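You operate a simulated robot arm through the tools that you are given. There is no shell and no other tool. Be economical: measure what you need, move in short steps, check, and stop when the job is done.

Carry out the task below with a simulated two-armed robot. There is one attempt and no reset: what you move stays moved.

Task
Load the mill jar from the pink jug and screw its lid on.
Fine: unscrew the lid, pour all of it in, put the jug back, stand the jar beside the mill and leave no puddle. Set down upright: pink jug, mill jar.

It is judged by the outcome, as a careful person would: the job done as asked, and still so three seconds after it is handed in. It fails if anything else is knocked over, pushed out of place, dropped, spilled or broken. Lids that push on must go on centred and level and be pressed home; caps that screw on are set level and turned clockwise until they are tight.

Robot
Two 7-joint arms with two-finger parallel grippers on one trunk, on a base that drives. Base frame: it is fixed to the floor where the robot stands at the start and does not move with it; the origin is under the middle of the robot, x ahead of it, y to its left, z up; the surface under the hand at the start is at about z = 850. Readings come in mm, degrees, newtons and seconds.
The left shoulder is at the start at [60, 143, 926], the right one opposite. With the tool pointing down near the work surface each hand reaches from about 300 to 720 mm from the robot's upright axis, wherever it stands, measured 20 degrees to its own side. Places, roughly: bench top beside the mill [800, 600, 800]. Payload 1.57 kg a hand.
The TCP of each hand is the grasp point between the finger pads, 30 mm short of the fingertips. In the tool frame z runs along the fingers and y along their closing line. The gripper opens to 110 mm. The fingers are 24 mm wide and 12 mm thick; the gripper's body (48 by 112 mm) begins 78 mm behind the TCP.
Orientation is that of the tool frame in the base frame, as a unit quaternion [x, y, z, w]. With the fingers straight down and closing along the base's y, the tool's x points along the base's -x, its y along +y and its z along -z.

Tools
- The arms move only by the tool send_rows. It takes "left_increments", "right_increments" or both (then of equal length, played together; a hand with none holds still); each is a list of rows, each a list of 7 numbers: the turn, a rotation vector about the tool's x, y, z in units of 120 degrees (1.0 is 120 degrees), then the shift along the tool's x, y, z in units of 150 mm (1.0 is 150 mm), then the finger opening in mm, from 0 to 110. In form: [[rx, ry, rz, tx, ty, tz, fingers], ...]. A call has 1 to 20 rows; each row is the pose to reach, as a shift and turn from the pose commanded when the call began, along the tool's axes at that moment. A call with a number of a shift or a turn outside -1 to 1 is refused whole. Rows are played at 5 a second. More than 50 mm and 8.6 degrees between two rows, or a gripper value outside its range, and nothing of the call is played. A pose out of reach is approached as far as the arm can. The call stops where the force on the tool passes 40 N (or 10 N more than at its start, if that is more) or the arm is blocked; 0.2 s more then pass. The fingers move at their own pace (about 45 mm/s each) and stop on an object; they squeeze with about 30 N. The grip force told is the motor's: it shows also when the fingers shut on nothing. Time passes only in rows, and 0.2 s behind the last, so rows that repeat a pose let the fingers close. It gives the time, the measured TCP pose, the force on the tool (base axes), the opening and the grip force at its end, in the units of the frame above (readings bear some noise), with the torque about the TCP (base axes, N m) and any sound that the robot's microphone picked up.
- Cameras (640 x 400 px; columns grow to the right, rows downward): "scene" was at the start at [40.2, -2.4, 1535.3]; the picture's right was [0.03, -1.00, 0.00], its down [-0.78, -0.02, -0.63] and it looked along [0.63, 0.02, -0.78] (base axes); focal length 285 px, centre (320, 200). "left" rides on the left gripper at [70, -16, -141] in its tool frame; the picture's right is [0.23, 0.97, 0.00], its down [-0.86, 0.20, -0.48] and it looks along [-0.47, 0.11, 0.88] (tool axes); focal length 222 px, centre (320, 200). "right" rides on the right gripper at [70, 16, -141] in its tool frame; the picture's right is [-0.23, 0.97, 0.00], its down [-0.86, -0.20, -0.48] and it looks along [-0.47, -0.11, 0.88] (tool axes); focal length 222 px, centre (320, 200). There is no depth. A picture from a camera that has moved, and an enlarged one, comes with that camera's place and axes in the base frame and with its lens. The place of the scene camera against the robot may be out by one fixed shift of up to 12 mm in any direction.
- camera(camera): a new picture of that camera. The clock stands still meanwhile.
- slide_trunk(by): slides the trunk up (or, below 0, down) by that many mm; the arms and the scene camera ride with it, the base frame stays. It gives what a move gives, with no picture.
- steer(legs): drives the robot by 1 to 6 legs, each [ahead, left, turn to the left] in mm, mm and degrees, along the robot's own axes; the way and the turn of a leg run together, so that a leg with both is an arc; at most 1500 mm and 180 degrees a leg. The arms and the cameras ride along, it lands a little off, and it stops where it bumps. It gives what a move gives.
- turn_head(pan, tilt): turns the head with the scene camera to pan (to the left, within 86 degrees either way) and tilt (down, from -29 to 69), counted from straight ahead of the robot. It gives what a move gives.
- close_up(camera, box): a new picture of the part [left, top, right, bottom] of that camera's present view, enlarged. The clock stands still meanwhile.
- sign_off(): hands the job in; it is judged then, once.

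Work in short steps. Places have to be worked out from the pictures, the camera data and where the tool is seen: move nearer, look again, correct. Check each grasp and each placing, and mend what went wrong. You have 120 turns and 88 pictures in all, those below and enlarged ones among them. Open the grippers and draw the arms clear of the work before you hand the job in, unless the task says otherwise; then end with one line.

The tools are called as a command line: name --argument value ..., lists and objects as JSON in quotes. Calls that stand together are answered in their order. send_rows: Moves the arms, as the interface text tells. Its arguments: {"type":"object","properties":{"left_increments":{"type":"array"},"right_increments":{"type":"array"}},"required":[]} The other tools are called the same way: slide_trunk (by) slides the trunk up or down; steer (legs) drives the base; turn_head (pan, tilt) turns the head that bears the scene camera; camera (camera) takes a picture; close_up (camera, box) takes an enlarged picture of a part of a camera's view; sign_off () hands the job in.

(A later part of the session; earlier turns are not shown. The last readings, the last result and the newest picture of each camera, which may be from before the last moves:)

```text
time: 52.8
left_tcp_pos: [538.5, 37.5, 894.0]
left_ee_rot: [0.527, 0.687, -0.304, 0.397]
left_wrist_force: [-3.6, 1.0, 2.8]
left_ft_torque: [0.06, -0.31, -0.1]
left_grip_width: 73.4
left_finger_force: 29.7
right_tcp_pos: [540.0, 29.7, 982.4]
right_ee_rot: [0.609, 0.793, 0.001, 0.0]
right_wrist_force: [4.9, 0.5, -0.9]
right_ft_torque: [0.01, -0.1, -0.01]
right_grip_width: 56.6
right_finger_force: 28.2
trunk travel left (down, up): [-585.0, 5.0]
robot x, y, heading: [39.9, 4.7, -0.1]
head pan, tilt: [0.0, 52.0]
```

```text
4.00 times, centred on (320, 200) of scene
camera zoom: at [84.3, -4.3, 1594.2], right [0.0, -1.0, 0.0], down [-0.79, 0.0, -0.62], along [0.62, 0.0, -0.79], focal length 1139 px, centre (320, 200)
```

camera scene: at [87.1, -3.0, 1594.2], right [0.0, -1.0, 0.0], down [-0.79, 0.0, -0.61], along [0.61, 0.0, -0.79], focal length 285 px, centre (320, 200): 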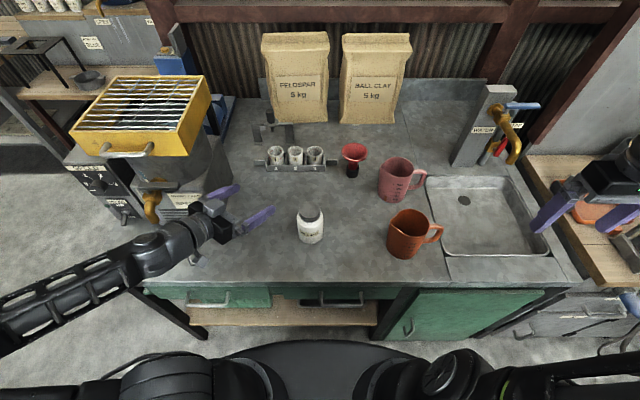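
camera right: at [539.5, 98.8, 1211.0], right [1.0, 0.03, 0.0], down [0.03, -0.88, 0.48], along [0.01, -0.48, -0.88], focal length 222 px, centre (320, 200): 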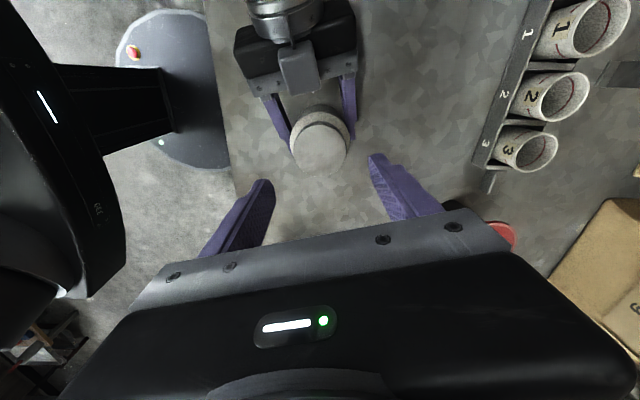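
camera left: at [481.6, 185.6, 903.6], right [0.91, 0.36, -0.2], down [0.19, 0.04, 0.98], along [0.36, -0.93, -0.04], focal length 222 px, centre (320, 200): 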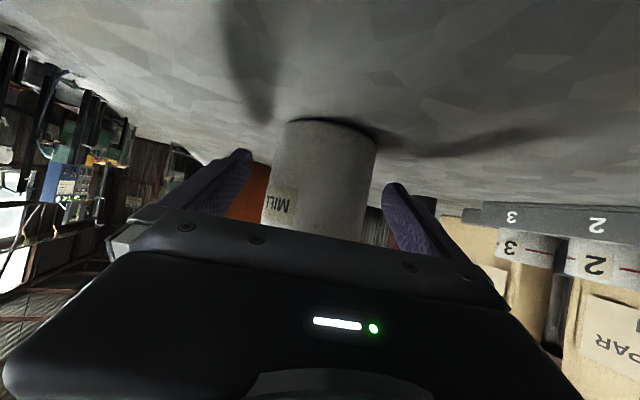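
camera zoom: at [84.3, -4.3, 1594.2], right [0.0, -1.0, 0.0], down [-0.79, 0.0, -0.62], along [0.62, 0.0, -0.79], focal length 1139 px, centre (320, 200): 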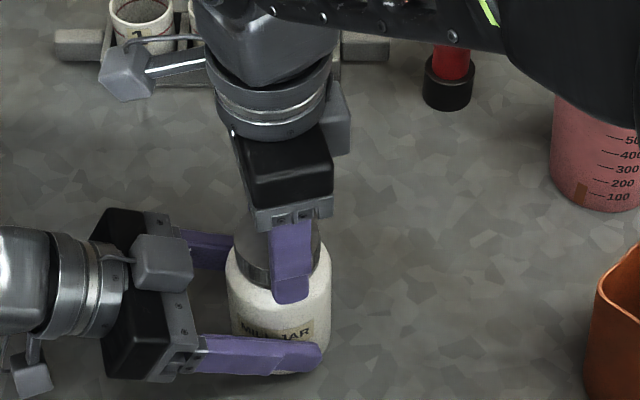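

Lid gripped (56.6 mm). I turn it counter-clockwise 75°, reading the torque.

send_rows --right_increments '[[0, 0, -0.06, 0, 0, 0, 45], [0, 0, -0.12, 0, 0, 0, 45], [0, 0, -0.18, 0, 0, 0, 45], [0, 0, -0.24, 0, 0, 0, 45], [0, 0, -0.3, 0, 0, 0, 45], [0, 0, -0.36, 0, 0, 0, 45], [0, 0, -0.42, 0, 0, -0.002, 45], [0, 0, -0.48, 0, 0, -0.003, 45], [0, 0, -0.54, 0, 0, -0.004, 45], [0, 0, -0.6, 0, 0, -0.004, 45], [0, 0, -0.625, 0, 0, -0.004, 45]]'

close_up --camera "scene" --box '[240, 150, 400, 250]'

```text
time: 55.2
left_tcp_pos: [537.2, 37.8, 894.0]
left_ee_rot: [0.528, 0.687, -0.305, 0.396]
left_wrist_force: [-14.0, -3.3, 6.5]
left_ft_torque: [0.16, -0.46, -0.18]
left_grip_width: 73.2
left_finger_force: 29.7
right_tcp_pos: [539.8, 29.4, 982.7]
right_ee_rot: [-0.002, 1.0, 0.0, 0.001]
right_wrist_force: [13.8, 4.0, -3.5]
right_ft_torque: [0.25, -0.69, -0.01]
right_grip_width: 56.6
right_finger_force: 29.7
trunk travel left (down, up): [-585.0, 5.0]
robot x, y, heading: [45.0, 0.8, -0.0]
head pan, tilt: [0.0, 52.0]
```

```text
4.00 times, centred on (320, 200) of scene
camera zoom: at [84.2, -4.3, 1594.2], right [0.0, -1.0, 0.0], down [-0.79, 0.0, -0.62], along [0.62, 0.0, -0.79], focal length 1139 px, centre (320, 200)
```

zoom: 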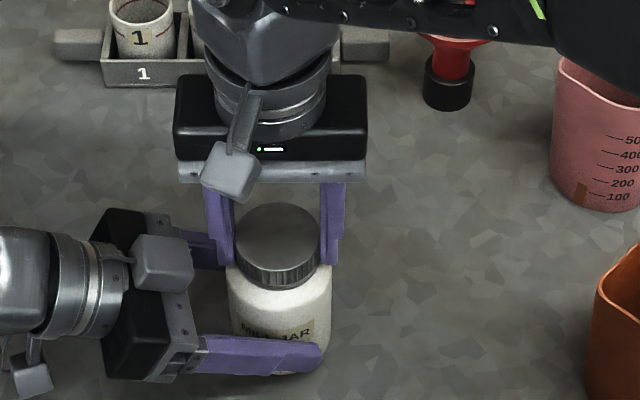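

Rotation went with little torque; a lateral 14 N preload built up. I relieve it by ~1 mm and continue turning counter-clockwise.

send_rows --right_increments '[[0, 0, -0.06, -0.006, 0.002, -0.002, 45], [0, 0, -0.12, -0.008, 0.002, -0.004, 45], [0, 0, -0.18, -0.008, 0.002, -0.006, 45], [0, 0, -0.24, -0.008, 0.002, -0.007, 45], [0, 0, -0.3, -0.008, 0.002, -0.008, 45], [0, 0, -0.36, -0.008, 0.002, -0.009, 45], [0, 0, -0.42, -0.008, 0.002, -0.01, 45], [0, 0, -0.48, -0.008, 0.002, -0.011, 45], [0, 0, -0.54, -0.008, 0.002, -0.012, 45], [0, 0, -0.6, -0.008, 0.002, -0.013, 45]]'

```text
time: 57.4
left_tcp_pos: [538.9, 38.0, 893.1]
left_ee_rot: [0.527, 0.687, -0.304, 0.397]
left_wrist_force: [-3.7, -9.4, 5.0]
left_ft_torque: [0.64, -0.07, -0.06]
left_grip_width: 73.6
left_finger_force: 30.6
right_tcp_pos: [540.8, 29.3, 983.7]
right_ee_rot: [-0.589, 0.808, 0.0, 0.0]
right_wrist_force: [3.3, 10.0, -10.6]
right_ft_torque: [0.2, -0.17, 0.0]
right_grip_width: 56.5
right_finger_force: 30.1
trunk travel left (down, up): [-585.0, 5.0]
robot x, y, heading: [42.3, 2.0, -0.0]
head pan, tilt: [0.0, 52.0]
```

147° turned; the thread still holds (−10 N). I try another 70° without lifting further.

send_rows --right_increments '[[0, 0, -0.06, 0, 0, 0.006, 45], [0, 0, -0.12, 0, 0, 0.004, 45], [0, 0, -0.18, 0, 0, 0.003, 45], [0, 0, -0.24, 0, 0, 0.002, 45], [0, 0, -0.3, 0, 0, 0.001, 45], [0, 0, -0.36, 0, 0, 0, 45], [0, 0, -0.42, 0, 0, -0.001, 45], [0, 0, -0.48, 0, 0, -0.002, 45], [0, 0, -0.54, 0, 0, -0.003, 45], [0, 0, -0.6, 0, 0, -0.004, 45]]'

```text
time: 59.6
left_tcp_pos: [537.8, 38.5, 893.9]
left_ee_rot: [0.527, 0.687, -0.304, 0.396]
left_wrist_force: [2.9, -3.7, 3.5]
left_ft_torque: [-0.09, 0.33, 0.09]
left_grip_width: 73.2
left_finger_force: 29.8
right_tcp_pos: [541.1, 29.1, 984.0]
right_ee_rot: [0.952, -0.307, 0.0, 0.001]
right_wrist_force: [-1.5, 3.6, -4.6]
right_ft_torque: [0.31, -0.31, -0.02]
right_grip_width: 56.5
right_finger_force: 29.5
trunk travel left (down, up): [-585.0, 5.0]
robot x, y, heading: [43.9, 1.2, 0.1]
head pan, tilt: [0.0, 52.0]
```

Still room in the wrist; total 219°. I continue another 72°.

send_rows --right_increments '[[0, 0, -0.06, 0, 0, 0, 45], [0, 0, -0.12, 0, 0, -0.001, 45], [0, 0, -0.18, 0, 0, -0.002, 45], [0, 0, -0.24, 0, 0, -0.003, 45], [0, 0, -0.3, 0, 0, -0.004, 45], [0, 0, -0.36, 0, 0, -0.005, 45], [0, 0, -0.42, 0, 0, -0.006, 45], [0, 0, -0.48, 0, 0, -0.007, 45], [0, 0, -0.54, 0, 0, -0.008, 45], [0, 0, -0.6, 0, 0, -0.009, 45]]'

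close_up --camera "scene" --box '[240, 150, 400, 250]'

```text
time: 61.8
left_tcp_pos: [537.5, 38.1, 894.2]
left_ee_rot: [0.527, 0.687, -0.304, 0.397]
left_wrist_force: [1.5, -0.1, 1.8]
left_ft_torque: [-0.23, -0.16, 0.05]
left_grip_width: 73.6
left_finger_force: 30.4
right_tcp_pos: [542.1, 28.6, 987.1]
right_ee_rot: [0.95, 0.311, 0.0, 0.0]
right_wrist_force: [-0.7, 0.3, 0.2]
right_ft_torque: [-0.02, 0.0, -0.04]
right_grip_width: 56.5
right_finger_force: 30.3
trunk travel left (down, up): [-585.0, 5.0]
robot x, y, heading: [43.5, 3.7, 0.1]
head pan, tilt: [0.0, 52.0]
```

```text
4.00 times, centred on (320, 200) of scene
camera zoom: at [84.2, -4.5, 1594.2], right [0.0, -1.0, 0.0], down [-0.79, 0.0, -0.62], along [0.62, 0.0, -0.79], focal length 1139 px, centre (320, 200)
```

zoom: 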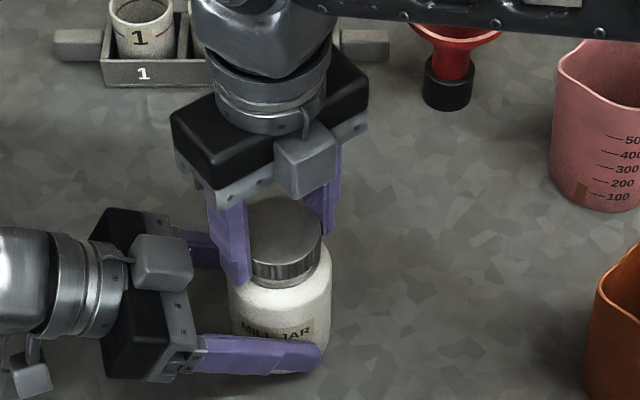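

Forces are now nil and the lid has risen: thread seems released. I lift gently 20 mm.

send_rows --right_increments '[[0, 0, 0, 0, 0, -0.02, 45], [0, 0, 0, 0, 0, -0.05, 45], [0, 0, 0, 0, 0, -0.1, 45], [0, 0, 0, 0, 0, -0.2, 45], [0, 0, 0, 0, 0, -0.3, 45], [0, 0, 0, 0, 0, -0.4, 45]]'

close_up --camera "scene" --box '[240, 150, 400, 250]'

```text
time: 63.2
left_tcp_pos: [538.3, 38.8, 893.3]
left_ee_rot: [0.527, 0.687, -0.304, 0.397]
left_wrist_force: [-0.3, 0.3, 1.0]
left_ft_torque: [-0.14, -0.11, 0.04]
left_grip_width: 73.5
left_finger_force: 29.5
right_tcp_pos: [540.3, 29.6, 1046.8]
right_ee_rot: [0.951, 0.31, 0.0, 0.0]
right_wrist_force: [0.1, -0.8, -0.3]
right_ft_torque: [-0.02, -0.03, -0.02]
right_grip_width: 56.4
right_finger_force: 30.2
trunk travel left (down, up): [-585.0, 5.0]
robot x, y, heading: [44.5, 1.6, 0.2]
head pan, tilt: [0.0, 52.0]
```

```text
4.00 times, centred on (320, 200) of scene
camera zoom: at [84.2, -4.4, 1594.1], right [0.0, -1.0, 0.0], down [-0.79, 0.0, -0.62], along [0.62, 0.0, -0.79], focal length 1139 px, centre (320, 200)
```

zoom: 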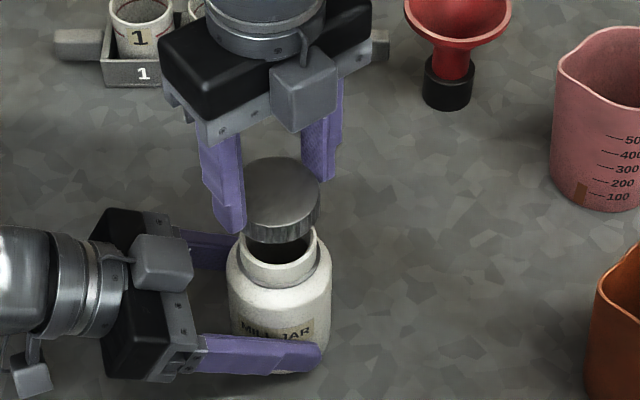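

Lid off; the neck/mouth is clear (~40 mm). I carry the lid to a free spot near [500, −95] and lower it to the bench.

send_rows --right_increments '[[0, 0, 0, -0.18, 0.13, 0, 45], [0, 0, 0, -0.36, 0.26, 0.05, 45], [0, 0, 0, -0.54, 0.39, 0.15, 45], [0, 0, 0, -0.703, 0.511, 0.313, 45], [0, 0, 0, -0.703, 0.511, 0.313, 45]]'

send_rows --right_increments '[[0, 0, 0, 0, 0, 0.25, 45], [0, 0, 0, 0, 0, 0.5, 45], [0, 0, 0, 0, 0, 0.65, 45], [0, 0, 0, 0, 0, 0.71, 45], [0, 0, 0, 0, 0, 0.73, 45]]'

close_up --camera "scene" --box '[280, 160, 440, 260]'

```text
time: 64.4
left_tcp_pos: [537.9, 38.2, 893.2]
left_ee_rot: [0.526, 0.687, -0.304, 0.398]
left_wrist_force: [0.0, 0.1, -0.5]
left_ft_torque: [-0.11, -0.04, -0.05]
left_grip_width: 73.1
left_finger_force: 30.1
right_tcp_pos: [501.1, -97.1, 999.9]
right_ee_rot: [0.951, 0.31, 0.0, 0.0]
right_wrist_force: [-1.2, 0.1, -0.3]
right_ft_torque: [-0.02, 0.0, 0.02]
right_grip_width: 56.0
right_finger_force: 29.7
trunk travel left (down, up): [-585.0, 5.0]
robot x, y, heading: [45.1, 0.1, -0.3]
head pan, tilt: [0.0, 52.0]
```

```text
time: 65.6
left_tcp_pos: [538.1, 38.3, 892.3]
left_ee_rot: [0.526, 0.688, -0.303, 0.397]
left_wrist_force: [0.4, 0.7, -0.7]
left_ft_torque: [0.02, -0.05, 0.05]
left_grip_width: 73.5
left_finger_force: 30.0
right_tcp_pos: [503.1, -94.7, 890.0]
right_ee_rot: [0.951, 0.309, 0.001, 0.0]
right_wrist_force: [-2.3, -0.2, 4.6]
right_ft_torque: [-0.21, 0.01, -0.05]
right_grip_width: 56.4
right_finger_force: 30.2
trunk travel left (down, up): [-585.0, 5.0]
robot x, y, heading: [46.5, 0.2, -0.0]
head pan, tilt: [0.0, 52.0]
```

```text
4.00 times, centred on (360, 210) of scene
camera zoom: at [83.8, -4.5, 1594.3], right [0.0, -1.0, 0.0], down [-0.79, 0.0, -0.62], along [0.62, 0.0, -0.79], focal length 1139 px, centre (160, 160)
```

zoom: 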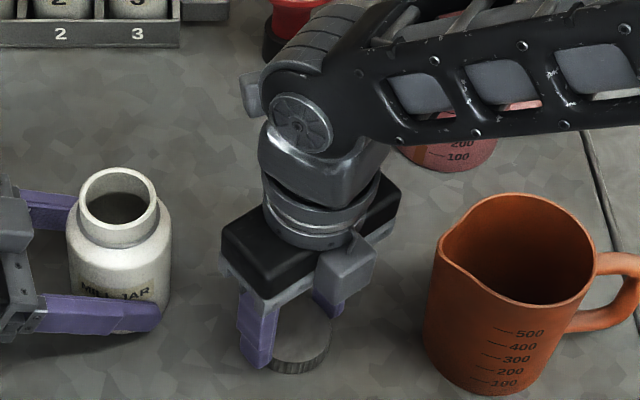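

Lid rests on the bench (4.6 N contact). I release and rise.

send_rows --right_increments '[[0, 0, 0, 0, 0, -0.01, 60], [0, 0, 0, 0, 0, -0.01, 75], [0, 0, 0, 0, 0, -0.05, 80], [0, 0, 0, 0, 0, -0.3, 80], [0, 0, 0, 0, 0, -0.6, 80], [0, 0, 0, 0, 0, -0.9, 80]]'

send_rows --right_increments '[[0, 0, 0, 0, 0, -0.3, 80], [0, 0, 0, 0, 0, -0.6, 80], [0, 0, 0, 0, 0, -0.7, 80]]'

close_up --camera "scene" --box '[280, 130, 480, 255]'

```text
time: 67.0
left_tcp_pos: [537.2, 38.7, 893.1]
left_ee_rot: [0.527, 0.687, -0.305, 0.397]
left_wrist_force: [-0.5, -0.4, 0.5]
left_ft_torque: [0.1, 0.04, 0.05]
left_grip_width: 73.4
left_finger_force: 30.0
right_tcp_pos: [500.5, -95.1, 1025.9]
right_ee_rot: [0.951, 0.31, 0.0, 0.001]
right_wrist_force: [-0.4, -0.7, 0.2]
right_ft_torque: [-0.01, -0.03, 0.02]
right_grip_width: 80.0
right_finger_force: 0.1
trunk travel left (down, up): [-585.0, 5.0]
robot x, y, heading: [44.3, -0.0, -0.1]
head pan, tilt: [0.0, 52.0]
```

```text
time: 67.8
left_tcp_pos: [537.8, 38.0, 893.8]
left_ee_rot: [0.527, 0.687, -0.304, 0.397]
left_wrist_force: [-0.8, -0.5, -0.6]
left_ft_torque: [0.0, -0.06, -0.03]
left_grip_width: 73.5
left_finger_force: 30.1
right_tcp_pos: [499.0, -94.1, 1127.8]
right_ee_rot: [0.951, 0.308, 0.003, 0.001]
right_wrist_force: [-0.7, -0.6, 0.7]
right_ft_torque: [-0.01, -0.03, 0.01]
right_grip_width: 79.9
right_finger_force: 0.0
right hand out of reach, approached as far as the arm can: row 3
trunk travel left (down, up): [-585.0, 5.0]
robot x, y, heading: [43.6, -3.5, -0.1]
head pan, tilt: [0.0, 52.0]
```

```text
3.20 times, centred on (380, 192) of scene
camera zoom: at [84.2, -4.4, 1594.1], right [0.0, -1.0, 0.0], down [-0.79, 0.0, -0.62], along [0.62, 0.0, -0.79], focal length 911 px, centre (128, 224)
```

zoom: 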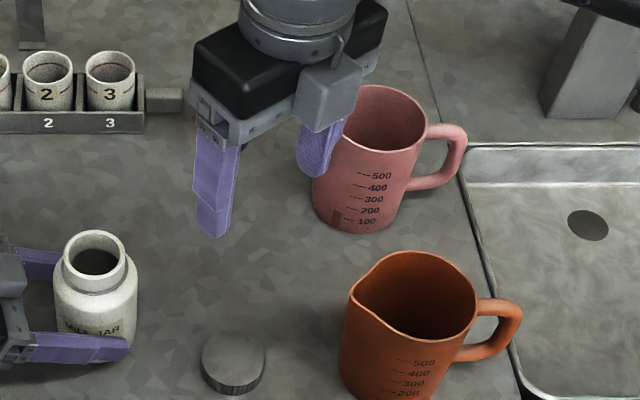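

Lid stands flat on the bench. The jug handle is too far to the right for a horizontal grasp from here, so I release the jar, retract and raise the left hand (unwinding the right wrist meanwhile), then drive right.

send_rows --left_increments '[[0, 0, 0, 0, 0, 0, 90], [0, 0, 0, 0, 0, 0, 110], [0, 0, 0, 0, 0, 0, 110], [0, 0, 0, 0.1, 0, -0.18, 110], [0, 0, 0, 0.21, 0, -0.36, 110], [0, 0, 0, 0.31, 0, -0.54, 110], [0, 0, 0, 0.417, 0, -0.722, 110], [0, 0, 0, 0.34, 0, -0.765, 110], [0, 0, 0, 0.25, 0, -0.82, 110], [0, 0, 0, 0.16, 0, -0.87, 110], [0, 0, 0, 0.07, 0, -0.92, 110], [0, 0, 0, -0.016, 0, -0.972, 110]]' --right_increments '[[0, 0, 0.071, 0, 0, 0, 80], [0, 0, 0.142, 0, 0, 0, 80], [0, 0, 0.213, 0, 0, 0, 80], [0, 0, 0.283, 0, 0, 0, 80], [0, 0, 0.354, 0, 0, 0, 80], [0, 0, 0.425, 0, 0, 0, 80], [0, 0, 0.496, 0, 0, 0, 80], [0, 0, 0.567, 0, 0, 0, 80], [0, 0, 0.638, 0, 0, 0, 80], [0, 0, 0.708, 0, 0, 0, 80], [0, 0, 0.779, 0, 0, 0, 80], [0, 0, 0.85, 0, 0, 0, 80]]'

send_rows --left_increments '[[0, 0, 0, -0.1, 0, -0.05, 110], [0, 0, 0, -0.2, 0, -0.1, 110], [0, 0, 0, -0.3, 0, -0.17, 110], [0, 0, 0, -0.4, 0, -0.23, 110], [0, 0, 0, -0.5, 0, -0.28, 110], [0, 0, 0, -0.6, 0, -0.35, 110], [0, 0, 0, -0.7, 0, -0.4, 110], [0, 0, 0, -0.8, 0, -0.46, 110], [0, 0, 0, -0.86, 0, -0.5, 110], [0, 0, 0, -0.86, 0, -0.5, 110], [0, 0, 0, -0.86, 0, -0.5, 110], [0, 0, 0, -0.86, 0, -0.5, 110]]' --right_increments '[[0, 0, 0.071, 0, 0, 0, 80], [0, 0, 0.142, 0, 0, 0, 80], [0, 0, 0.213, 0, 0, 0, 80], [0, 0, 0.283, 0, 0, 0, 80], [0, 0, 0.354, 0, 0, 0, 80], [0, 0, 0.425, 0, 0, 0, 80], [0, 0, 0.496, 0, 0, 0, 80], [0, 0, 0.567, 0, 0, 0, 80], [0, 0, 0.638, 0, 0, 0, 80], [0, 0, 0.708, 0, 0, 0, 80], [0, 0, 0.779, 0, 0, 0, 80], [0, 0, 0.85, 0, 0, 0, 80]]'

camera --camera "scene"

```text
time: 70.4
left_tcp_pos: [505.9, 160.0, 969.9]
left_ee_rot: [0.527, 0.688, -0.303, 0.397]
left_wrist_force: [-0.6, 0.3, -0.8]
left_ft_torque: [0.02, -0.01, 0.01]
left_grip_width: 110.2
left_finger_force: 0.0
right_tcp_pos: [499.1, -93.7, 1127.3]
right_ee_rot: [0.838, -0.545, 0.0, -0.001]
right_wrist_force: [0.9, -0.8, -0.7]
right_ft_torque: [0.02, -0.01, 0.02]
right_grip_width: 80.0
right_finger_force: 0.0
trunk travel left (down, up): [-585.0, 5.0]
robot x, y, heading: [45.5, 0.9, 0.1]
head pan, tilt: [0.0, 52.0]
```

```text
time: 73.0
left_tcp_pos: [505.4, 160.4, 1117.9]
left_ee_rot: [0.527, 0.688, -0.303, 0.397]
left_wrist_force: [0.2, -0.1, 0.5]
left_ft_torque: [-0.03, -0.01, -0.01]
left_grip_width: 109.8
left_finger_force: 0.0
right_tcp_pos: [500.2, -94.4, 1127.8]
right_ee_rot: [-0.103, 0.995, 0.0, 0.0]
right_wrist_force: [0.1, 0.0, 0.0]
right_ft_torque: [0.04, -0.04, -0.01]
right_grip_width: 80.2
right_finger_force: 0.0
trunk travel left (down, up): [-585.0, 5.0]
robot x, y, heading: [44.0, -1.3, -0.2]
head pan, tilt: [0.0, 52.0]
```

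```text
50 pictures are left
camera scene: at [84.1, -4.4, 1594.2], right [0.0, -1.0, 0.0], down [-0.79, 0.0, -0.62], along [0.62, 0.0, -0.79], focal length 285 px, centre (320, 200)
```

scene: 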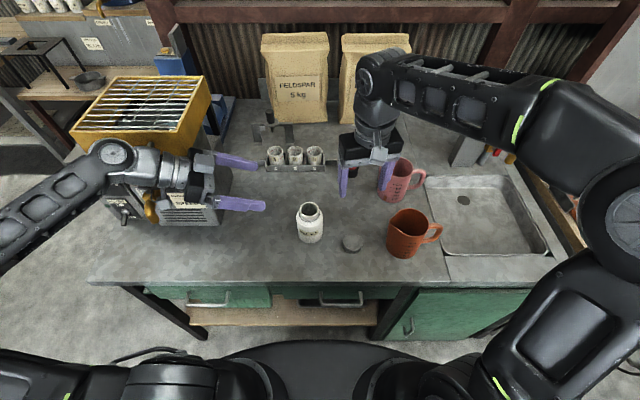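

Both hands are high and clear. I drive 300 mm to the right so the pink jug's handle is in comfortable reach.

steer --legs '[[0, -300, 0]]'

camera --camera "scene"

close_up --camera "scene" --box '[220, 130, 380, 230]'

```text
time: 75.1
left_tcp_pos: [505.7, -145.5, 1117.9]
left_ee_rot: [0.528, 0.686, -0.305, 0.397]
left_wrist_force: [0.1, 0.2, 0.0]
left_ft_torque: [0.01, 0.02, 0.02]
left_grip_width: 110.1
left_finger_force: 0.1
right_tcp_pos: [498.6, -396.9, 1126.1]
right_ee_rot: [-0.105, 0.994, -0.001, 0.001]
right_wrist_force: [-0.5, 0.4, 0.1]
right_ft_torque: [0.03, -0.04, 0.03]
right_grip_width: 79.7
right_finger_force: 0.0
trunk travel left (down, up): [-585.0, 5.0]
robot x, y, heading: [45.6, -302.6, 0.2]
head pan, tilt: [0.0, 52.0]
```

```text
49 pictures are left
camera scene: at [84.1, -308.2, 1594.2], right [0.0, -1.0, 0.0], down [-0.79, 0.0, -0.62], along [0.62, 0.0, -0.79], focal length 285 px, centre (320, 200)
```

scene: 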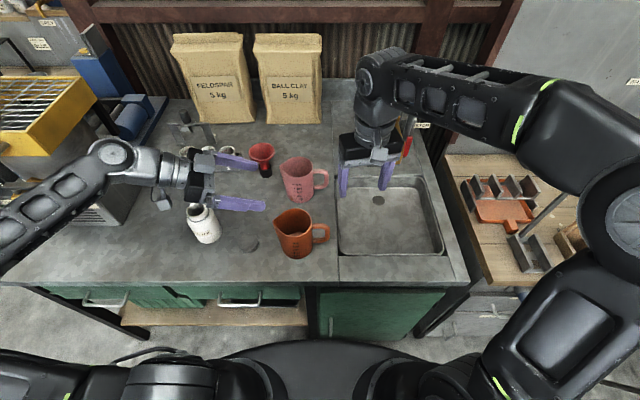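

```text
4.00 times, centred on (300, 180) of scene
camera zoom: at [84.1, -308.2, 1594.2], right [0.0, -1.0, 0.0], down [-0.79, 0.0, -0.62], along [0.62, 0.0, -0.79], focal length 1139 px, centre (400, 280)
```

zoom: 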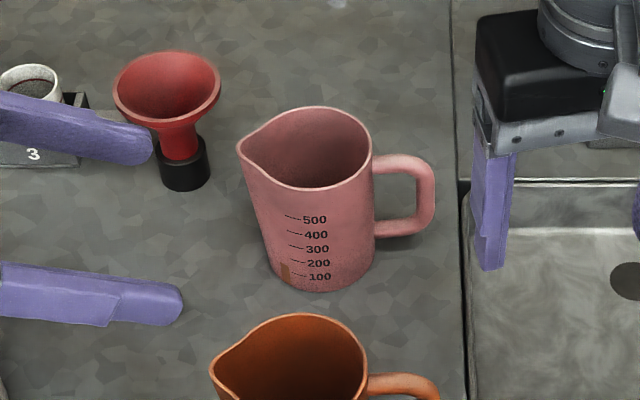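

Jug handle bar: centre ≈ [698, −323, 920], 19 mm thick, 32 mm gap to the body, exactly along −y. I yaw the right wrist and move over the sink, then pitch the tool to point +y.

send_rows --right_increments '[[0, 0, 0.071, -0.066, -0.037, 0.011, 80], [0, 0, 0.141, -0.132, -0.073, 0.022, 80], [0, 0, 0.212, -0.199, -0.11, 0.033, 80], [0, 0, 0.283, -0.265, -0.146, 0.044, 80], [0, 0, 0.353, -0.331, -0.183, 0.055, 80], [0, 0, 0.424, -0.397, -0.22, 0.066, 80], [0, 0, 0.495, -0.463, -0.256, 0.078, 80], [0, 0, 0.565, -0.529, -0.293, 0.089, 80], [0, 0, 0.636, -0.596, -0.329, 0.1, 80], [0, 0, 0.707, -0.662, -0.366, 0.111, 80], [0, 0, 0.777, -0.728, -0.402, 0.122, 80], [0, 0, 0.848, -0.794, -0.439, 0.133, 80]]'

send_rows --right_increments '[[0, 0.067, 0, 0, 0.044, 0.067, 80], [0, 0.133, 0, -0.01, 0.088, 0.133, 80], [0, 0.2, 0, -0.01, 0.132, 0.2, 80], [0, 0.267, 0, -0.01, 0.176, 0.267, 80], [0, 0.333, 0, -0.02, 0.22, 0.333, 80], [0, 0.4, 0, -0.02, 0.264, 0.4, 80], [0, 0.467, 0, -0.03, 0.308, 0.467, 80], [0, 0.533, 0, -0.03, 0.352, 0.533, 80], [0, 0.6, 0, -0.033, 0.396, 0.6, 80], [0, 0.667, 0, -0.033, 0.44, 0.667, 80]]'

camera --camera "scene"

```text
time: 77.7
left_tcp_pos: [505.7, -143.9, 1118.0]
left_ee_rot: [0.527, 0.687, -0.305, 0.397]
left_wrist_force: [0.1, -0.1, -0.6]
left_ft_torque: [-0.02, 0.03, 0.02]
left_grip_width: 110.1
left_finger_force: 0.0
right_tcp_pos: [630.0, -437.7, 1106.4]
right_ee_rot: [0.707, 0.707, 0.0, 0.0]
right_wrist_force: [-0.1, 0.9, 0.0]
right_ft_torque: [0.0, 0.0, 0.0]
right_grip_width: 80.1
right_finger_force: 0.0
trunk travel left (down, up): [-585.0, 5.0]
robot x, y, heading: [43.5, -300.8, 0.1]
head pan, tilt: [0.0, 52.0]
```

```text
time: 79.0
left_tcp_pos: [505.4, -143.6, 1119.1]
left_ee_rot: [0.528, 0.687, -0.303, 0.397]
left_wrist_force: [1.1, 0.2, -0.4]
left_ft_torque: [-0.02, 0.04, -0.04]
left_grip_width: 110.2
left_finger_force: 0.1
right_tcp_pos: [667.8, -440.2, 1065.4]
right_ee_rot: [0.653, 0.659, 0.269, -0.257]
right_wrist_force: [-6.9, -1.8, 15.9]
right_ft_torque: [-0.95, -0.25, -0.5]
right_grip_width: 80.0
right_finger_force: 0.1
trunk travel left (down, up): [-585.0, 5.0]
robot x, y, heading: [46.0, -301.9, -0.2]
head pan, tilt: [0.0, 52.0]
stopped in row 6 (right hand): the force on the tool passed its limit at 55 N (the readings are from after the stop); the commanded pose is now the measured one
```

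```text
47 pictures are left
camera scene: at [82.7, -306.8, 1594.4], right [0.0, -1.0, 0.0], down [-0.79, 0.0, -0.62], along [0.62, 0.0, -0.79], focal length 285 px, centre (320, 200)
```

scene: 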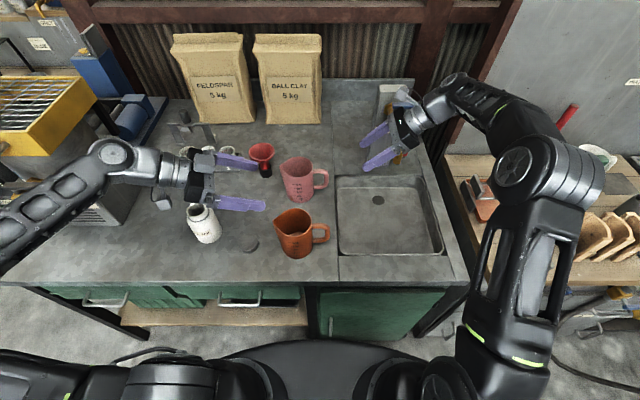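

The hand bumped the tap post while pitching (x≈670 too far forward at that height). I back off toward the robot and inspect the tap for any displacement.

send_rows --right_increments '[[0, 0, 0, 0, -0.1, 0, 80], [0, 0, 0, 0.03, -0.3, -0.03, 80], [0, 0, 0, 0.06, -0.5, -0.06, 80], [0, 0, 0, 0.06, -0.7, -0.06, 80], [0, 0, 0, 0.06, -0.9, -0.06, 80]]'

close_up --camera "scene" --box '[300, 60, 460, 180]'

```text
time: 80.2
left_tcp_pos: [504.6, -143.8, 1118.5]
left_ee_rot: [0.528, 0.687, -0.304, 0.397]
left_wrist_force: [-1.2, 0.1, -0.1]
left_ft_torque: [0.03, -0.03, 0.01]
left_grip_width: 109.9
left_finger_force: 0.0
right_tcp_pos: [531.8, -439.2, 1073.0]
right_ee_rot: [0.655, 0.659, 0.267, -0.257]
right_wrist_force: [1.2, -0.8, -0.6]
right_ft_torque: [-0.01, -0.02, -0.03]
right_grip_width: 79.9
right_finger_force: 0.0
trunk travel left (down, up): [-585.0, 5.0]
robot x, y, heading: [42.8, -302.1, 0.2]
head pan, tilt: [0.0, 52.0]
```

```text
3.33 times, centred on (380, 120) of scene
camera zoom: at [83.1, -307.0, 1594.2], right [0.0, -1.0, 0.0], down [-0.79, 0.0, -0.62], along [0.62, 0.0, -0.79], focal length 949 px, centre (120, 467)
```

zoom: 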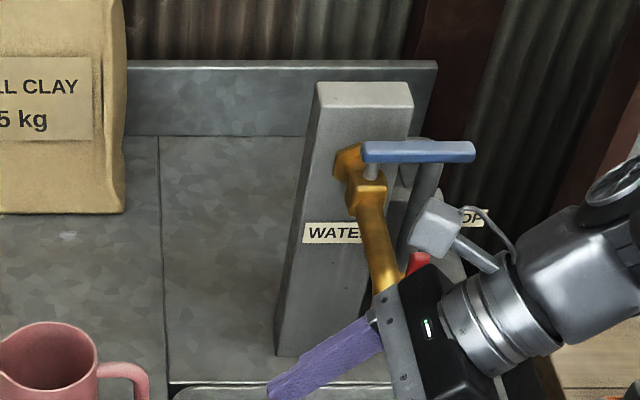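

The tap is untouched in place; its spout runs roughly from [767,−496,1128] to [640,−505,1075]. I pitch the hand to near-horizontal nearer the robot (x≈520) and go in beneath the tap.

send_rows --right_increments '[[-0.0128, 0.0571, 0.0062, -0.051, -0.02, 0.044, 70], [-0.0256, 0.1142, 0.0123, -0.102, -0.04, 0.087, 70], [-0.0384, 0.1713, 0.0185, -0.153, -0.06, 0.131, 70], [-0.0511, 0.2284, 0.0246, -0.204, -0.08, 0.174, 70], [-0.0639, 0.2855, 0.0308, -0.255, -0.08, 0.218, 70], [-0.0767, 0.3426, 0.0369, -0.306, -0.08, 0.261, 70]]'

camera --camera "right"

camera --camera "scene"

```text
time: 81.6
left_tcp_pos: [505.3, -144.7, 1118.1]
left_ee_rot: [0.527, 0.687, -0.304, 0.397]
left_wrist_force: [-0.2, 0.1, 0.2]
left_ft_torque: [0.01, 0.0, -0.03]
left_grip_width: 110.2
left_finger_force: 0.0
right_tcp_pos: [522.0, -447.8, 1013.4]
right_ee_rot: [0.562, 0.477, 0.522, -0.429]
right_wrist_force: [-0.3, -0.3, 0.6]
right_ft_torque: [-0.05, -0.02, 0.0]
right_grip_width: 69.9
right_finger_force: 0.1
trunk travel left (down, up): [-585.0, 5.0]
robot x, y, heading: [44.3, -299.9, -0.3]
head pan, tilt: [0.0, 52.0]
```

```text
45 pictures are left
camera right: at [514.5, -581.8, 1094.9], right [0.96, -0.19, -0.21], down [-0.28, -0.51, -0.81], along [0.05, 0.84, -0.54], focal length 222 px, centre (320, 200)
```

right: 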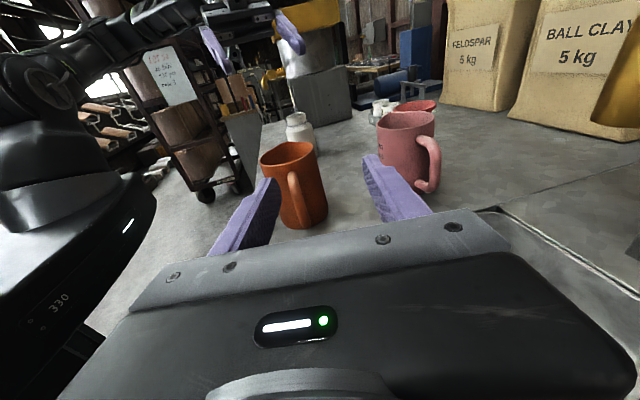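

```text
44 pictures are left
camera scene: at [84.6, -307.6, 1594.2], right [0.0, -1.0, 0.0], down [-0.79, 0.0, -0.62], along [0.62, 0.0, -0.79], focal length 285 px, centre (320, 200)
```

scene: 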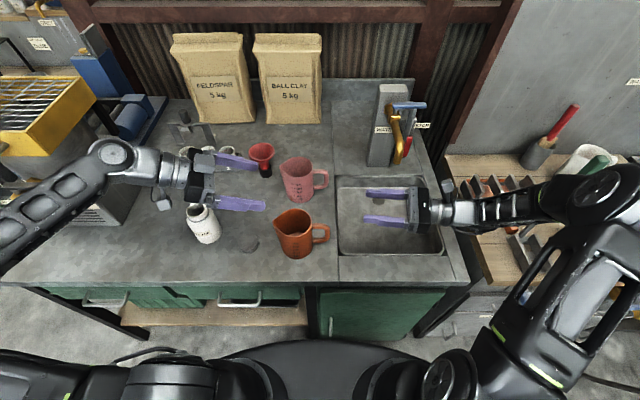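

Clear view now. I lower to handle height first, then slide +x beneath the tap to [676, −442, 926].

send_rows --right_increments '[[0, 0, 0, -0.15, 0, 0.013, 60], [0, 0, 0, -0.3, 0, 0.026, 60], [0, 0, 0, -0.45, 0, 0.039, 60], [0, 0, 0, -0.578, 0, 0.05, 60], [0, 0, 0, -0.576, 0.2, 0.085, 60], [0, 0, 0, -0.574, 0.4, 0.12, 60]]'

send_rows --right_increments '[[0, 0, 0, 0, 0.2, 0.035, 60], [0, 0, 0, 0, 0.4, 0.07, 60], [0, 0, 0, 0, 0.6, 0.11, 60]]'

camera --camera "right"

close_up --camera "scene" --box '[260, 90, 460, 215]'

```text
time: 83.0
left_tcp_pos: [505.9, -144.7, 1117.0]
left_ee_rot: [0.528, 0.686, -0.305, 0.397]
left_wrist_force: [0.2, -0.3, 0.6]
left_ft_torque: [0.03, -0.01, -0.03]
left_grip_width: 109.9
left_finger_force: 0.0
right_tcp_pos: [586.1, -445.7, 924.5]
right_ee_rot: [0.562, 0.478, 0.521, -0.43]
right_wrist_force: [0.7, 0.5, -0.5]
right_ft_torque: [-0.01, 0.02, 0.03]
right_grip_width: 60.3
right_finger_force: 0.0
trunk travel left (down, up): [-585.0, 5.0]
robot x, y, heading: [46.2, -300.8, -0.1]
head pan, tilt: [0.0, 52.0]
```

```text
time: 83.8
left_tcp_pos: [506.5, -144.2, 1118.8]
left_ee_rot: [0.528, 0.687, -0.304, 0.396]
left_wrist_force: [0.8, 0.1, -0.9]
left_ft_torque: [-0.02, 0.03, -0.02]
left_grip_width: 110.1
left_finger_force: 0.0
right_tcp_pos: [676.2, -445.5, 925.4]
right_ee_rot: [0.563, 0.477, 0.521, -0.429]
right_wrist_force: [-0.1, 0.2, 0.2]
right_ft_torque: [0.0, -0.02, 0.03]
right_grip_width: 60.3
right_finger_force: 0.1
trunk travel left (down, up): [-585.0, 5.0]
robot x, y, heading: [43.7, -304.4, -0.0]
head pan, tilt: [0.0, 52.0]
```

```text
43 pictures are left
camera right: at [668.3, -581.5, 1008.4], right [0.96, -0.19, -0.21], down [-0.28, -0.51, -0.81], along [0.04, 0.84, -0.54], focal length 222 px, centre (320, 200)
```

right: 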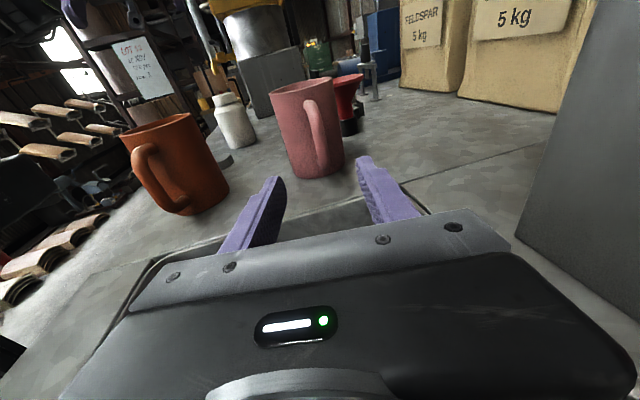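

```text
3.20 times, centred on (360, 152) of scene
camera zoom: at [84.9, -307.0, 1594.2], right [0.0, -1.0, 0.0], down [-0.79, 0.0, -0.62], along [0.62, 0.0, -0.79], focal length 911 px, centre (192, 352)
```

zoom: 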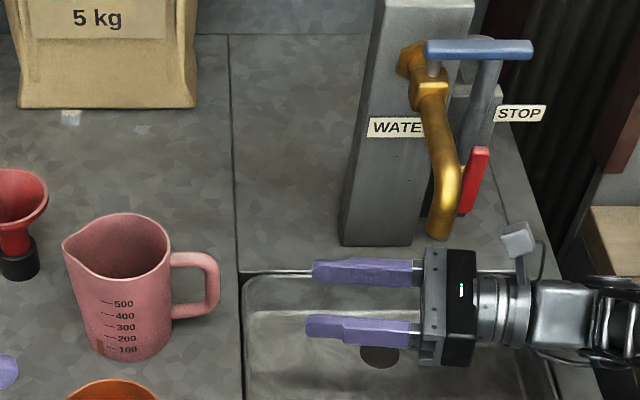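

Handle bar measured at [694, −323, ~922] from the wrist camera, nearly on the tool axis. I advance so the bar lies between the pads.

send_rows --right_increments '[[0, 0, 0, 0.015, -0.022, 0.18, 60], [0, 0, 0, 0.03, -0.022, 0.36, 60], [0, 0, 0, 0.045, -0.022, 0.54, 60], [0, 0, 0, 0.06, -0.022, 0.68, 60], [0, 0, 0, 0.07, -0.022, 0.78, 60]]'

camera --camera "right"

close_up --camera "scene" --box '[260, 130, 420, 230]'

```text
time: 85.0
left_tcp_pos: [505.2, -144.5, 1117.1]
left_ee_rot: [0.527, 0.687, -0.305, 0.397]
left_wrist_force: [0.6, -0.4, -0.2]
left_ft_torque: [0.01, -0.02, -0.02]
left_grip_width: 110.1
left_finger_force: 0.1
right_tcp_pos: [693.0, -329.2, 925.3]
right_ee_rot: [0.562, 0.479, 0.52, -0.43]
right_wrist_force: [-0.2, 0.8, 0.4]
right_ft_torque: [-0.01, -0.03, -0.04]
right_grip_width: 59.8
right_finger_force: 0.0
trunk travel left (down, up): [-585.0, 5.0]
robot x, y, heading: [44.8, -303.9, -0.3]
head pan, tilt: [0.0, 52.0]
```

```text
41 pictures are left
camera right: at [685.3, -464.6, 1008.7], right [0.96, -0.19, -0.21], down [-0.28, -0.51, -0.81], along [0.04, 0.84, -0.54], focal length 222 px, centre (320, 200)
```

right: 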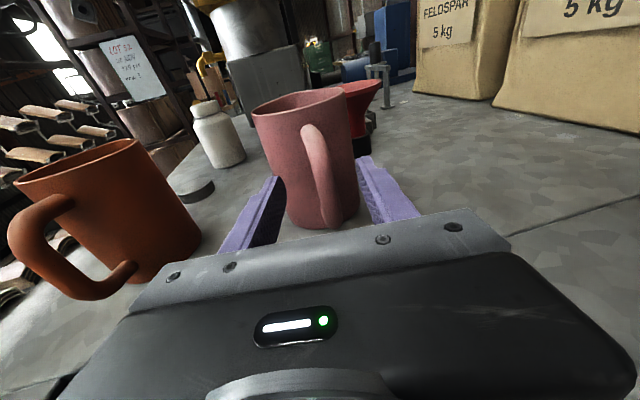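

```text
4.00 times, centred on (340, 180) of scene
camera zoom: at [84.3, -306.8, 1594.2], right [0.0, -1.0, 0.0], down [-0.79, 0.0, -0.62], along [0.62, 0.0, -0.79], focal length 1139 px, centre (240, 280)
```

zoom: 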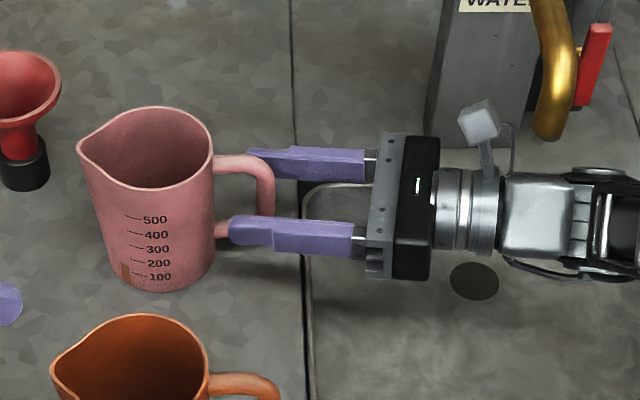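

The fingers straddle the handle bar well. I close.

send_rows --right_increments '[[0, 0, 0, 0, 0, 0, 45], [0, 0, 0, 0, 0, 0, 32], [0, 0, 0, 0, 0, 0, 22], [0, 0, 0, 0, 0, 0, 12], [0, 0, 0, 0, 0, 0, 5], [0, 0, 0, 0, 0, 0, 5]]'

close_up --camera "scene" --box '[260, 130, 420, 230]'

```text
time: 86.4
left_tcp_pos: [504.7, -143.3, 1118.2]
left_ee_rot: [0.528, 0.687, -0.304, 0.397]
left_wrist_force: [0.2, 0.6, 0.4]
left_ft_torque: [-0.02, -0.02, 0.04]
left_grip_width: 110.1
left_finger_force: 0.2
right_tcp_pos: [692.8, -330.1, 926.0]
right_ee_rot: [0.561, 0.477, 0.521, -0.431]
right_wrist_force: [-0.6, -0.5, 1.1]
right_ft_torque: [0.1, 0.16, 0.05]
right_grip_width: 14.5
right_finger_force: 29.7
trunk travel left (down, up): [-585.0, 5.0]
robot x, y, heading: [43.2, -305.3, -0.0]
head pan, tilt: [0.0, 52.0]
```

```text
4.00 times, centred on (340, 180) of scene
camera zoom: at [84.1, -307.1, 1594.2], right [0.0, -1.0, 0.0], down [-0.79, 0.0, -0.62], along [0.62, 0.0, -0.79], focal length 1139 px, centre (240, 280)
```

zoom: 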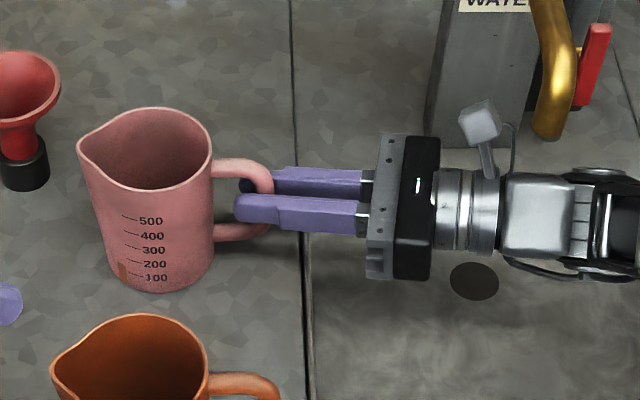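

Gripped (14.5 mm, 30 N). I lift 30 mm and check for slip.

send_rows --right_increments '[[0, 0, 0, 0.05, 0, -0.004, 5], [0, 0, 0, 0.1, 0, -0.009, 5], [0, 0, 0, 0.2, 0, -0.017, 5], [0, 0, 0, 0.2, 0, -0.017, 5]]'

close_up --camera "scene" --box '[260, 130, 420, 230]'

```text
time: 87.4
left_tcp_pos: [506.4, -143.9, 1117.8]
left_ee_rot: [0.527, 0.687, -0.304, 0.397]
left_wrist_force: [-0.1, 0.3, -1.0]
left_ft_torque: [0.01, 0.02, 0.04]
left_grip_width: 110.1
left_finger_force: 0.0
right_tcp_pos: [691.7, -330.3, 956.9]
right_ee_rot: [0.562, 0.479, 0.52, -0.43]
right_wrist_force: [-0.3, -0.6, -3.3]
right_ft_torque: [-0.23, 0.03, 0.0]
right_grip_width: 14.1
right_finger_force: 30.0
trunk travel left (down, up): [-585.0, 5.0]
robot x, y, heading: [45.4, -303.0, -0.0]
head pan, tilt: [0.0, 52.0]
```

```text
4.00 times, centred on (340, 180) of scene
camera zoom: at [84.8, -307.1, 1594.1], right [0.0, -1.0, 0.0], down [-0.79, 0.0, -0.62], along [0.62, 0.0, -0.79], focal length 1139 px, centre (240, 280)
```

zoom: 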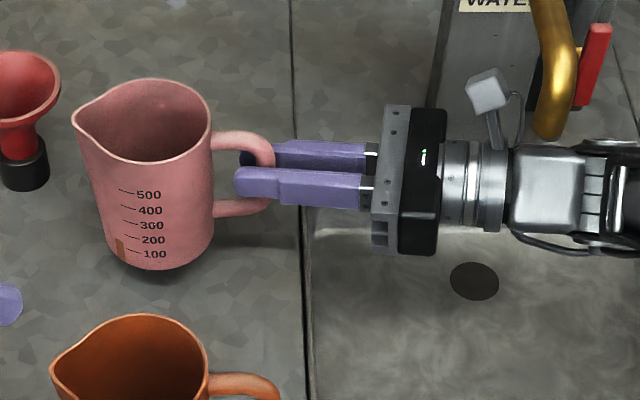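

Jug held level (≈3.3 N). I move it +y away from the tap and past the funnel with a slight lift, while the left hand retreats out of the way; then raise high.

send_rows --right_increments '[[0, 0, 0, 0.037, -0.04, 0.11, 5], [0, 0, 0, 0.073, -0.08, 0.22, 5], [0, 0, 0, 0.11, -0.12, 0.34, 5], [0, 0, 0, 0.146, -0.16, 0.45, 5], [0, 0, 0, 0.183, -0.203, 0.56, 5], [0, 0, 0, 0.183, -0.203, 0.56, 5]]' --left_increments '[[0, 0, 0, 0.04, -0.08, -0.135, 110], [0, 0, 0, 0.08, -0.16, -0.27, 110], [0, 0, 0, 0.12, -0.235, -0.4, 110], [0, 0, 0, 0.16, -0.31, -0.54, 110], [0, 0, 0, 0.2, -0.39, -0.67, 110], [0, 0, 0, 0.235, -0.471, -0.807, 110]]'

send_rows --right_increments '[[0, 0, 0, 0.13, 0, -0.011, 5], [0, 0, 0, 0.26, 0, -0.022, 5], [0, 0, 0, 0.39, 0, -0.034, 5], [0, 0, 0, 0.52, 0, -0.045, 5], [0, 0, 0, 0.65, 0, -0.057, 5], [0, 0, 0, 0.78, 0, -0.068, 5], [0, 0, 0, 0.85, 0, -0.075, 5]]'

camera --camera "scene"

```text
time: 88.8
left_tcp_pos: [406.2, -43.9, 1147.4]
left_ee_rot: [0.527, 0.687, -0.304, 0.398]
left_wrist_force: [-0.8, -0.7, -0.3]
left_ft_torque: [0.0, 0.01, 0.02]
left_grip_width: 110.4
left_finger_force: 0.1
right_tcp_pos: [676.4, -239.0, 976.5]
right_ee_rot: [0.562, 0.478, 0.521, -0.429]
right_wrist_force: [0.2, -0.4, -2.7]
right_ft_torque: [-0.23, -0.01, -0.02]
right_grip_width: 14.1
right_finger_force: 30.5
trunk travel left (down, up): [-585.0, 5.0]
robot x, y, heading: [44.6, -302.6, -0.1]
head pan, tilt: [0.0, 52.0]
```

```text
time: 90.4
left_tcp_pos: [407.0, -44.9, 1148.5]
left_ee_rot: [0.528, 0.687, -0.304, 0.397]
left_wrist_force: [0.4, 0.4, -0.2]
left_ft_torque: [-0.04, 0.0, 0.02]
left_grip_width: 110.0
left_finger_force: 0.0
right_tcp_pos: [676.4, -241.3, 1101.7]
right_ee_rot: [0.564, 0.478, 0.521, -0.427]
right_wrist_force: [-0.1, 0.5, -3.1]
right_ft_torque: [-0.28, 0.01, -0.04]
right_grip_width: 14.3
right_finger_force: 30.5
trunk travel left (down, up): [-585.0, 5.0]
robot x, y, heading: [42.6, -300.9, -0.1]
head pan, tilt: [0.0, 52.0]
```

```text
37 pictures are left
camera scene: at [84.7, -307.1, 1594.3], right [0.0, -1.0, 0.0], down [-0.79, 0.0, -0.62], along [0.62, 0.0, -0.79], focal length 285 px, centre (320, 200)
```

scene: 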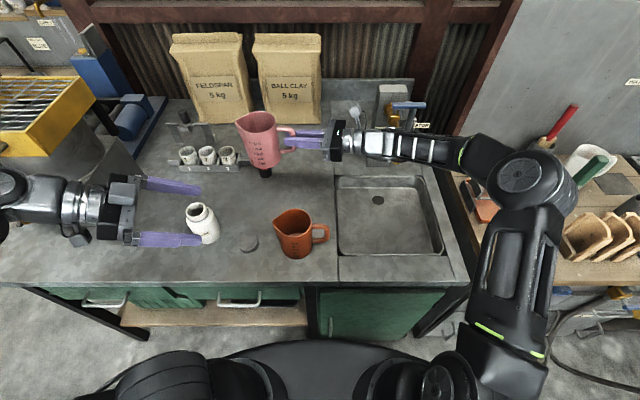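

I drive 250 mm left with the jug held high.

steer --legs '[[0, 250, 0]]'

close_up --camera "scene" --box '[220, 100, 420, 225]'

```text
time: 92.3
left_tcp_pos: [406.8, 208.6, 1148.1]
left_ee_rot: [0.528, 0.686, -0.306, 0.397]
left_wrist_force: [0.8, -0.1, 0.1]
left_ft_torque: [-0.06, 0.04, 0.02]
left_grip_width: 110.2
left_finger_force: 0.1
right_tcp_pos: [676.2, 13.8, 1102.1]
right_ee_rot: [0.562, 0.478, 0.521, -0.429]
right_wrist_force: [0.2, 1.2, -3.5]
right_ft_torque: [-0.25, 0.01, -0.01]
right_grip_width: 14.0
right_finger_force: 30.3
trunk travel left (down, up): [-585.0, 5.0]
robot x, y, heading: [49.0, -50.4, -0.2]
head pan, tilt: [0.0, 52.0]
```

```text
3.20 times, centred on (320, 162) of scene
camera zoom: at [85.0, -53.7, 1594.2], right [0.0, -1.0, 0.0], down [-0.79, 0.0, -0.62], along [0.62, 0.0, -0.79], focal length 911 px, centre (320, 320)
```

zoom: 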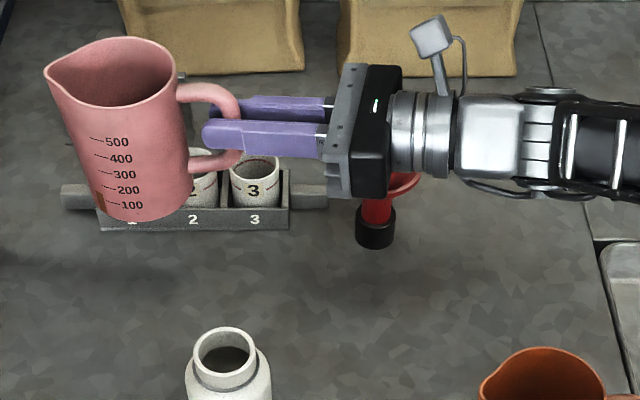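

Jar mouth ≈ [540, 30, 966]; jug spout tip sits ≈ (10, 152, 47) from the TCP. I bring the jug to the −y side of the jar, spout at about [540, −35, 1110].

send_rows --right_increments '[[0, 0, 0, -0.032, -0.06, -0.121, 5], [0, 0, 0, -0.064, -0.121, -0.242, 5], [0, 0, 0, -0.096, -0.181, -0.363, 5], [0, 0, 0, -0.127, -0.242, -0.485, 5], [0, 0, 0, -0.159, -0.302, -0.606, 5], [0, 0, 0, -0.191, -0.363, -0.727, 5]]'

send_rows --right_increments '[[0, 0, 0, -0.032, -0.06, -0.121, 5], [0, 0, 0, -0.064, -0.121, -0.242, 5], [0, 0, 0, -0.096, -0.181, -0.363, 5], [0, 0, 0, -0.127, -0.242, -0.485, 5], [0, 0, 0, -0.159, -0.302, -0.606, 5], [0, 0, 0, -0.191, -0.363, -0.727, 5], [0, 0, 0, -0.191, -0.363, -0.727, 5]]'

close_up --camera "scene" --box '[220, 130, 420, 255]'

```text
time: 93.7
left_tcp_pos: [406.4, 207.1, 1148.0]
left_ee_rot: [0.528, 0.686, -0.304, 0.397]
left_wrist_force: [-0.5, -0.1, 0.4]
left_ft_torque: [0.01, -0.02, 0.0]
left_grip_width: 110.1
left_finger_force: 0.0
right_tcp_pos: [602.3, -90.0, 1082.7]
right_ee_rot: [0.562, 0.479, 0.52, -0.429]
right_wrist_force: [0.0, 0.6, -4.6]
right_ft_torque: [-0.24, 0.04, 0.01]
right_grip_width: 14.1
right_finger_force: 29.6
trunk travel left (down, up): [-585.0, 5.0]
robot x, y, heading: [45.3, -50.8, -0.1]
head pan, tilt: [0.0, 52.0]
```

```text
time: 95.3
left_tcp_pos: [407.1, 207.1, 1147.8]
left_ee_rot: [0.528, 0.686, -0.304, 0.397]
left_wrist_force: [0.1, 0.0, -0.5]
left_ft_torque: [-0.01, 0.0, -0.01]
left_grip_width: 110.2
left_finger_force: 0.2
right_tcp_pos: [530.8, -187.9, 1063.5]
right_ee_rot: [0.562, 0.479, 0.52, -0.43]
right_wrist_force: [0.0, -0.3, -3.6]
right_ft_torque: [-0.25, 0.02, 0.02]
right_grip_width: 14.0
right_finger_force: 29.9
trunk travel left (down, up): [-585.0, 5.0]
robot x, y, heading: [45.2, -49.7, -0.0]
head pan, tilt: [0.0, 52.0]
```

```text
3.20 times, centred on (320, 192) of scene
camera zoom: at [85.0, -55.1, 1594.2], right [0.0, -1.0, 0.0], down [-0.79, 0.0, -0.62], along [0.62, 0.0, -0.79], focal length 911 px, centre (320, 224)
```

zoom: 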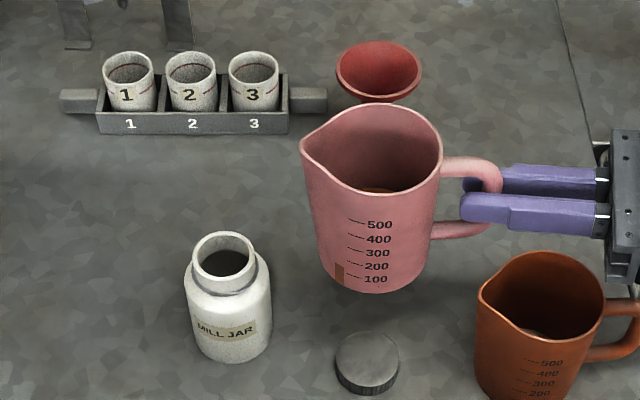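

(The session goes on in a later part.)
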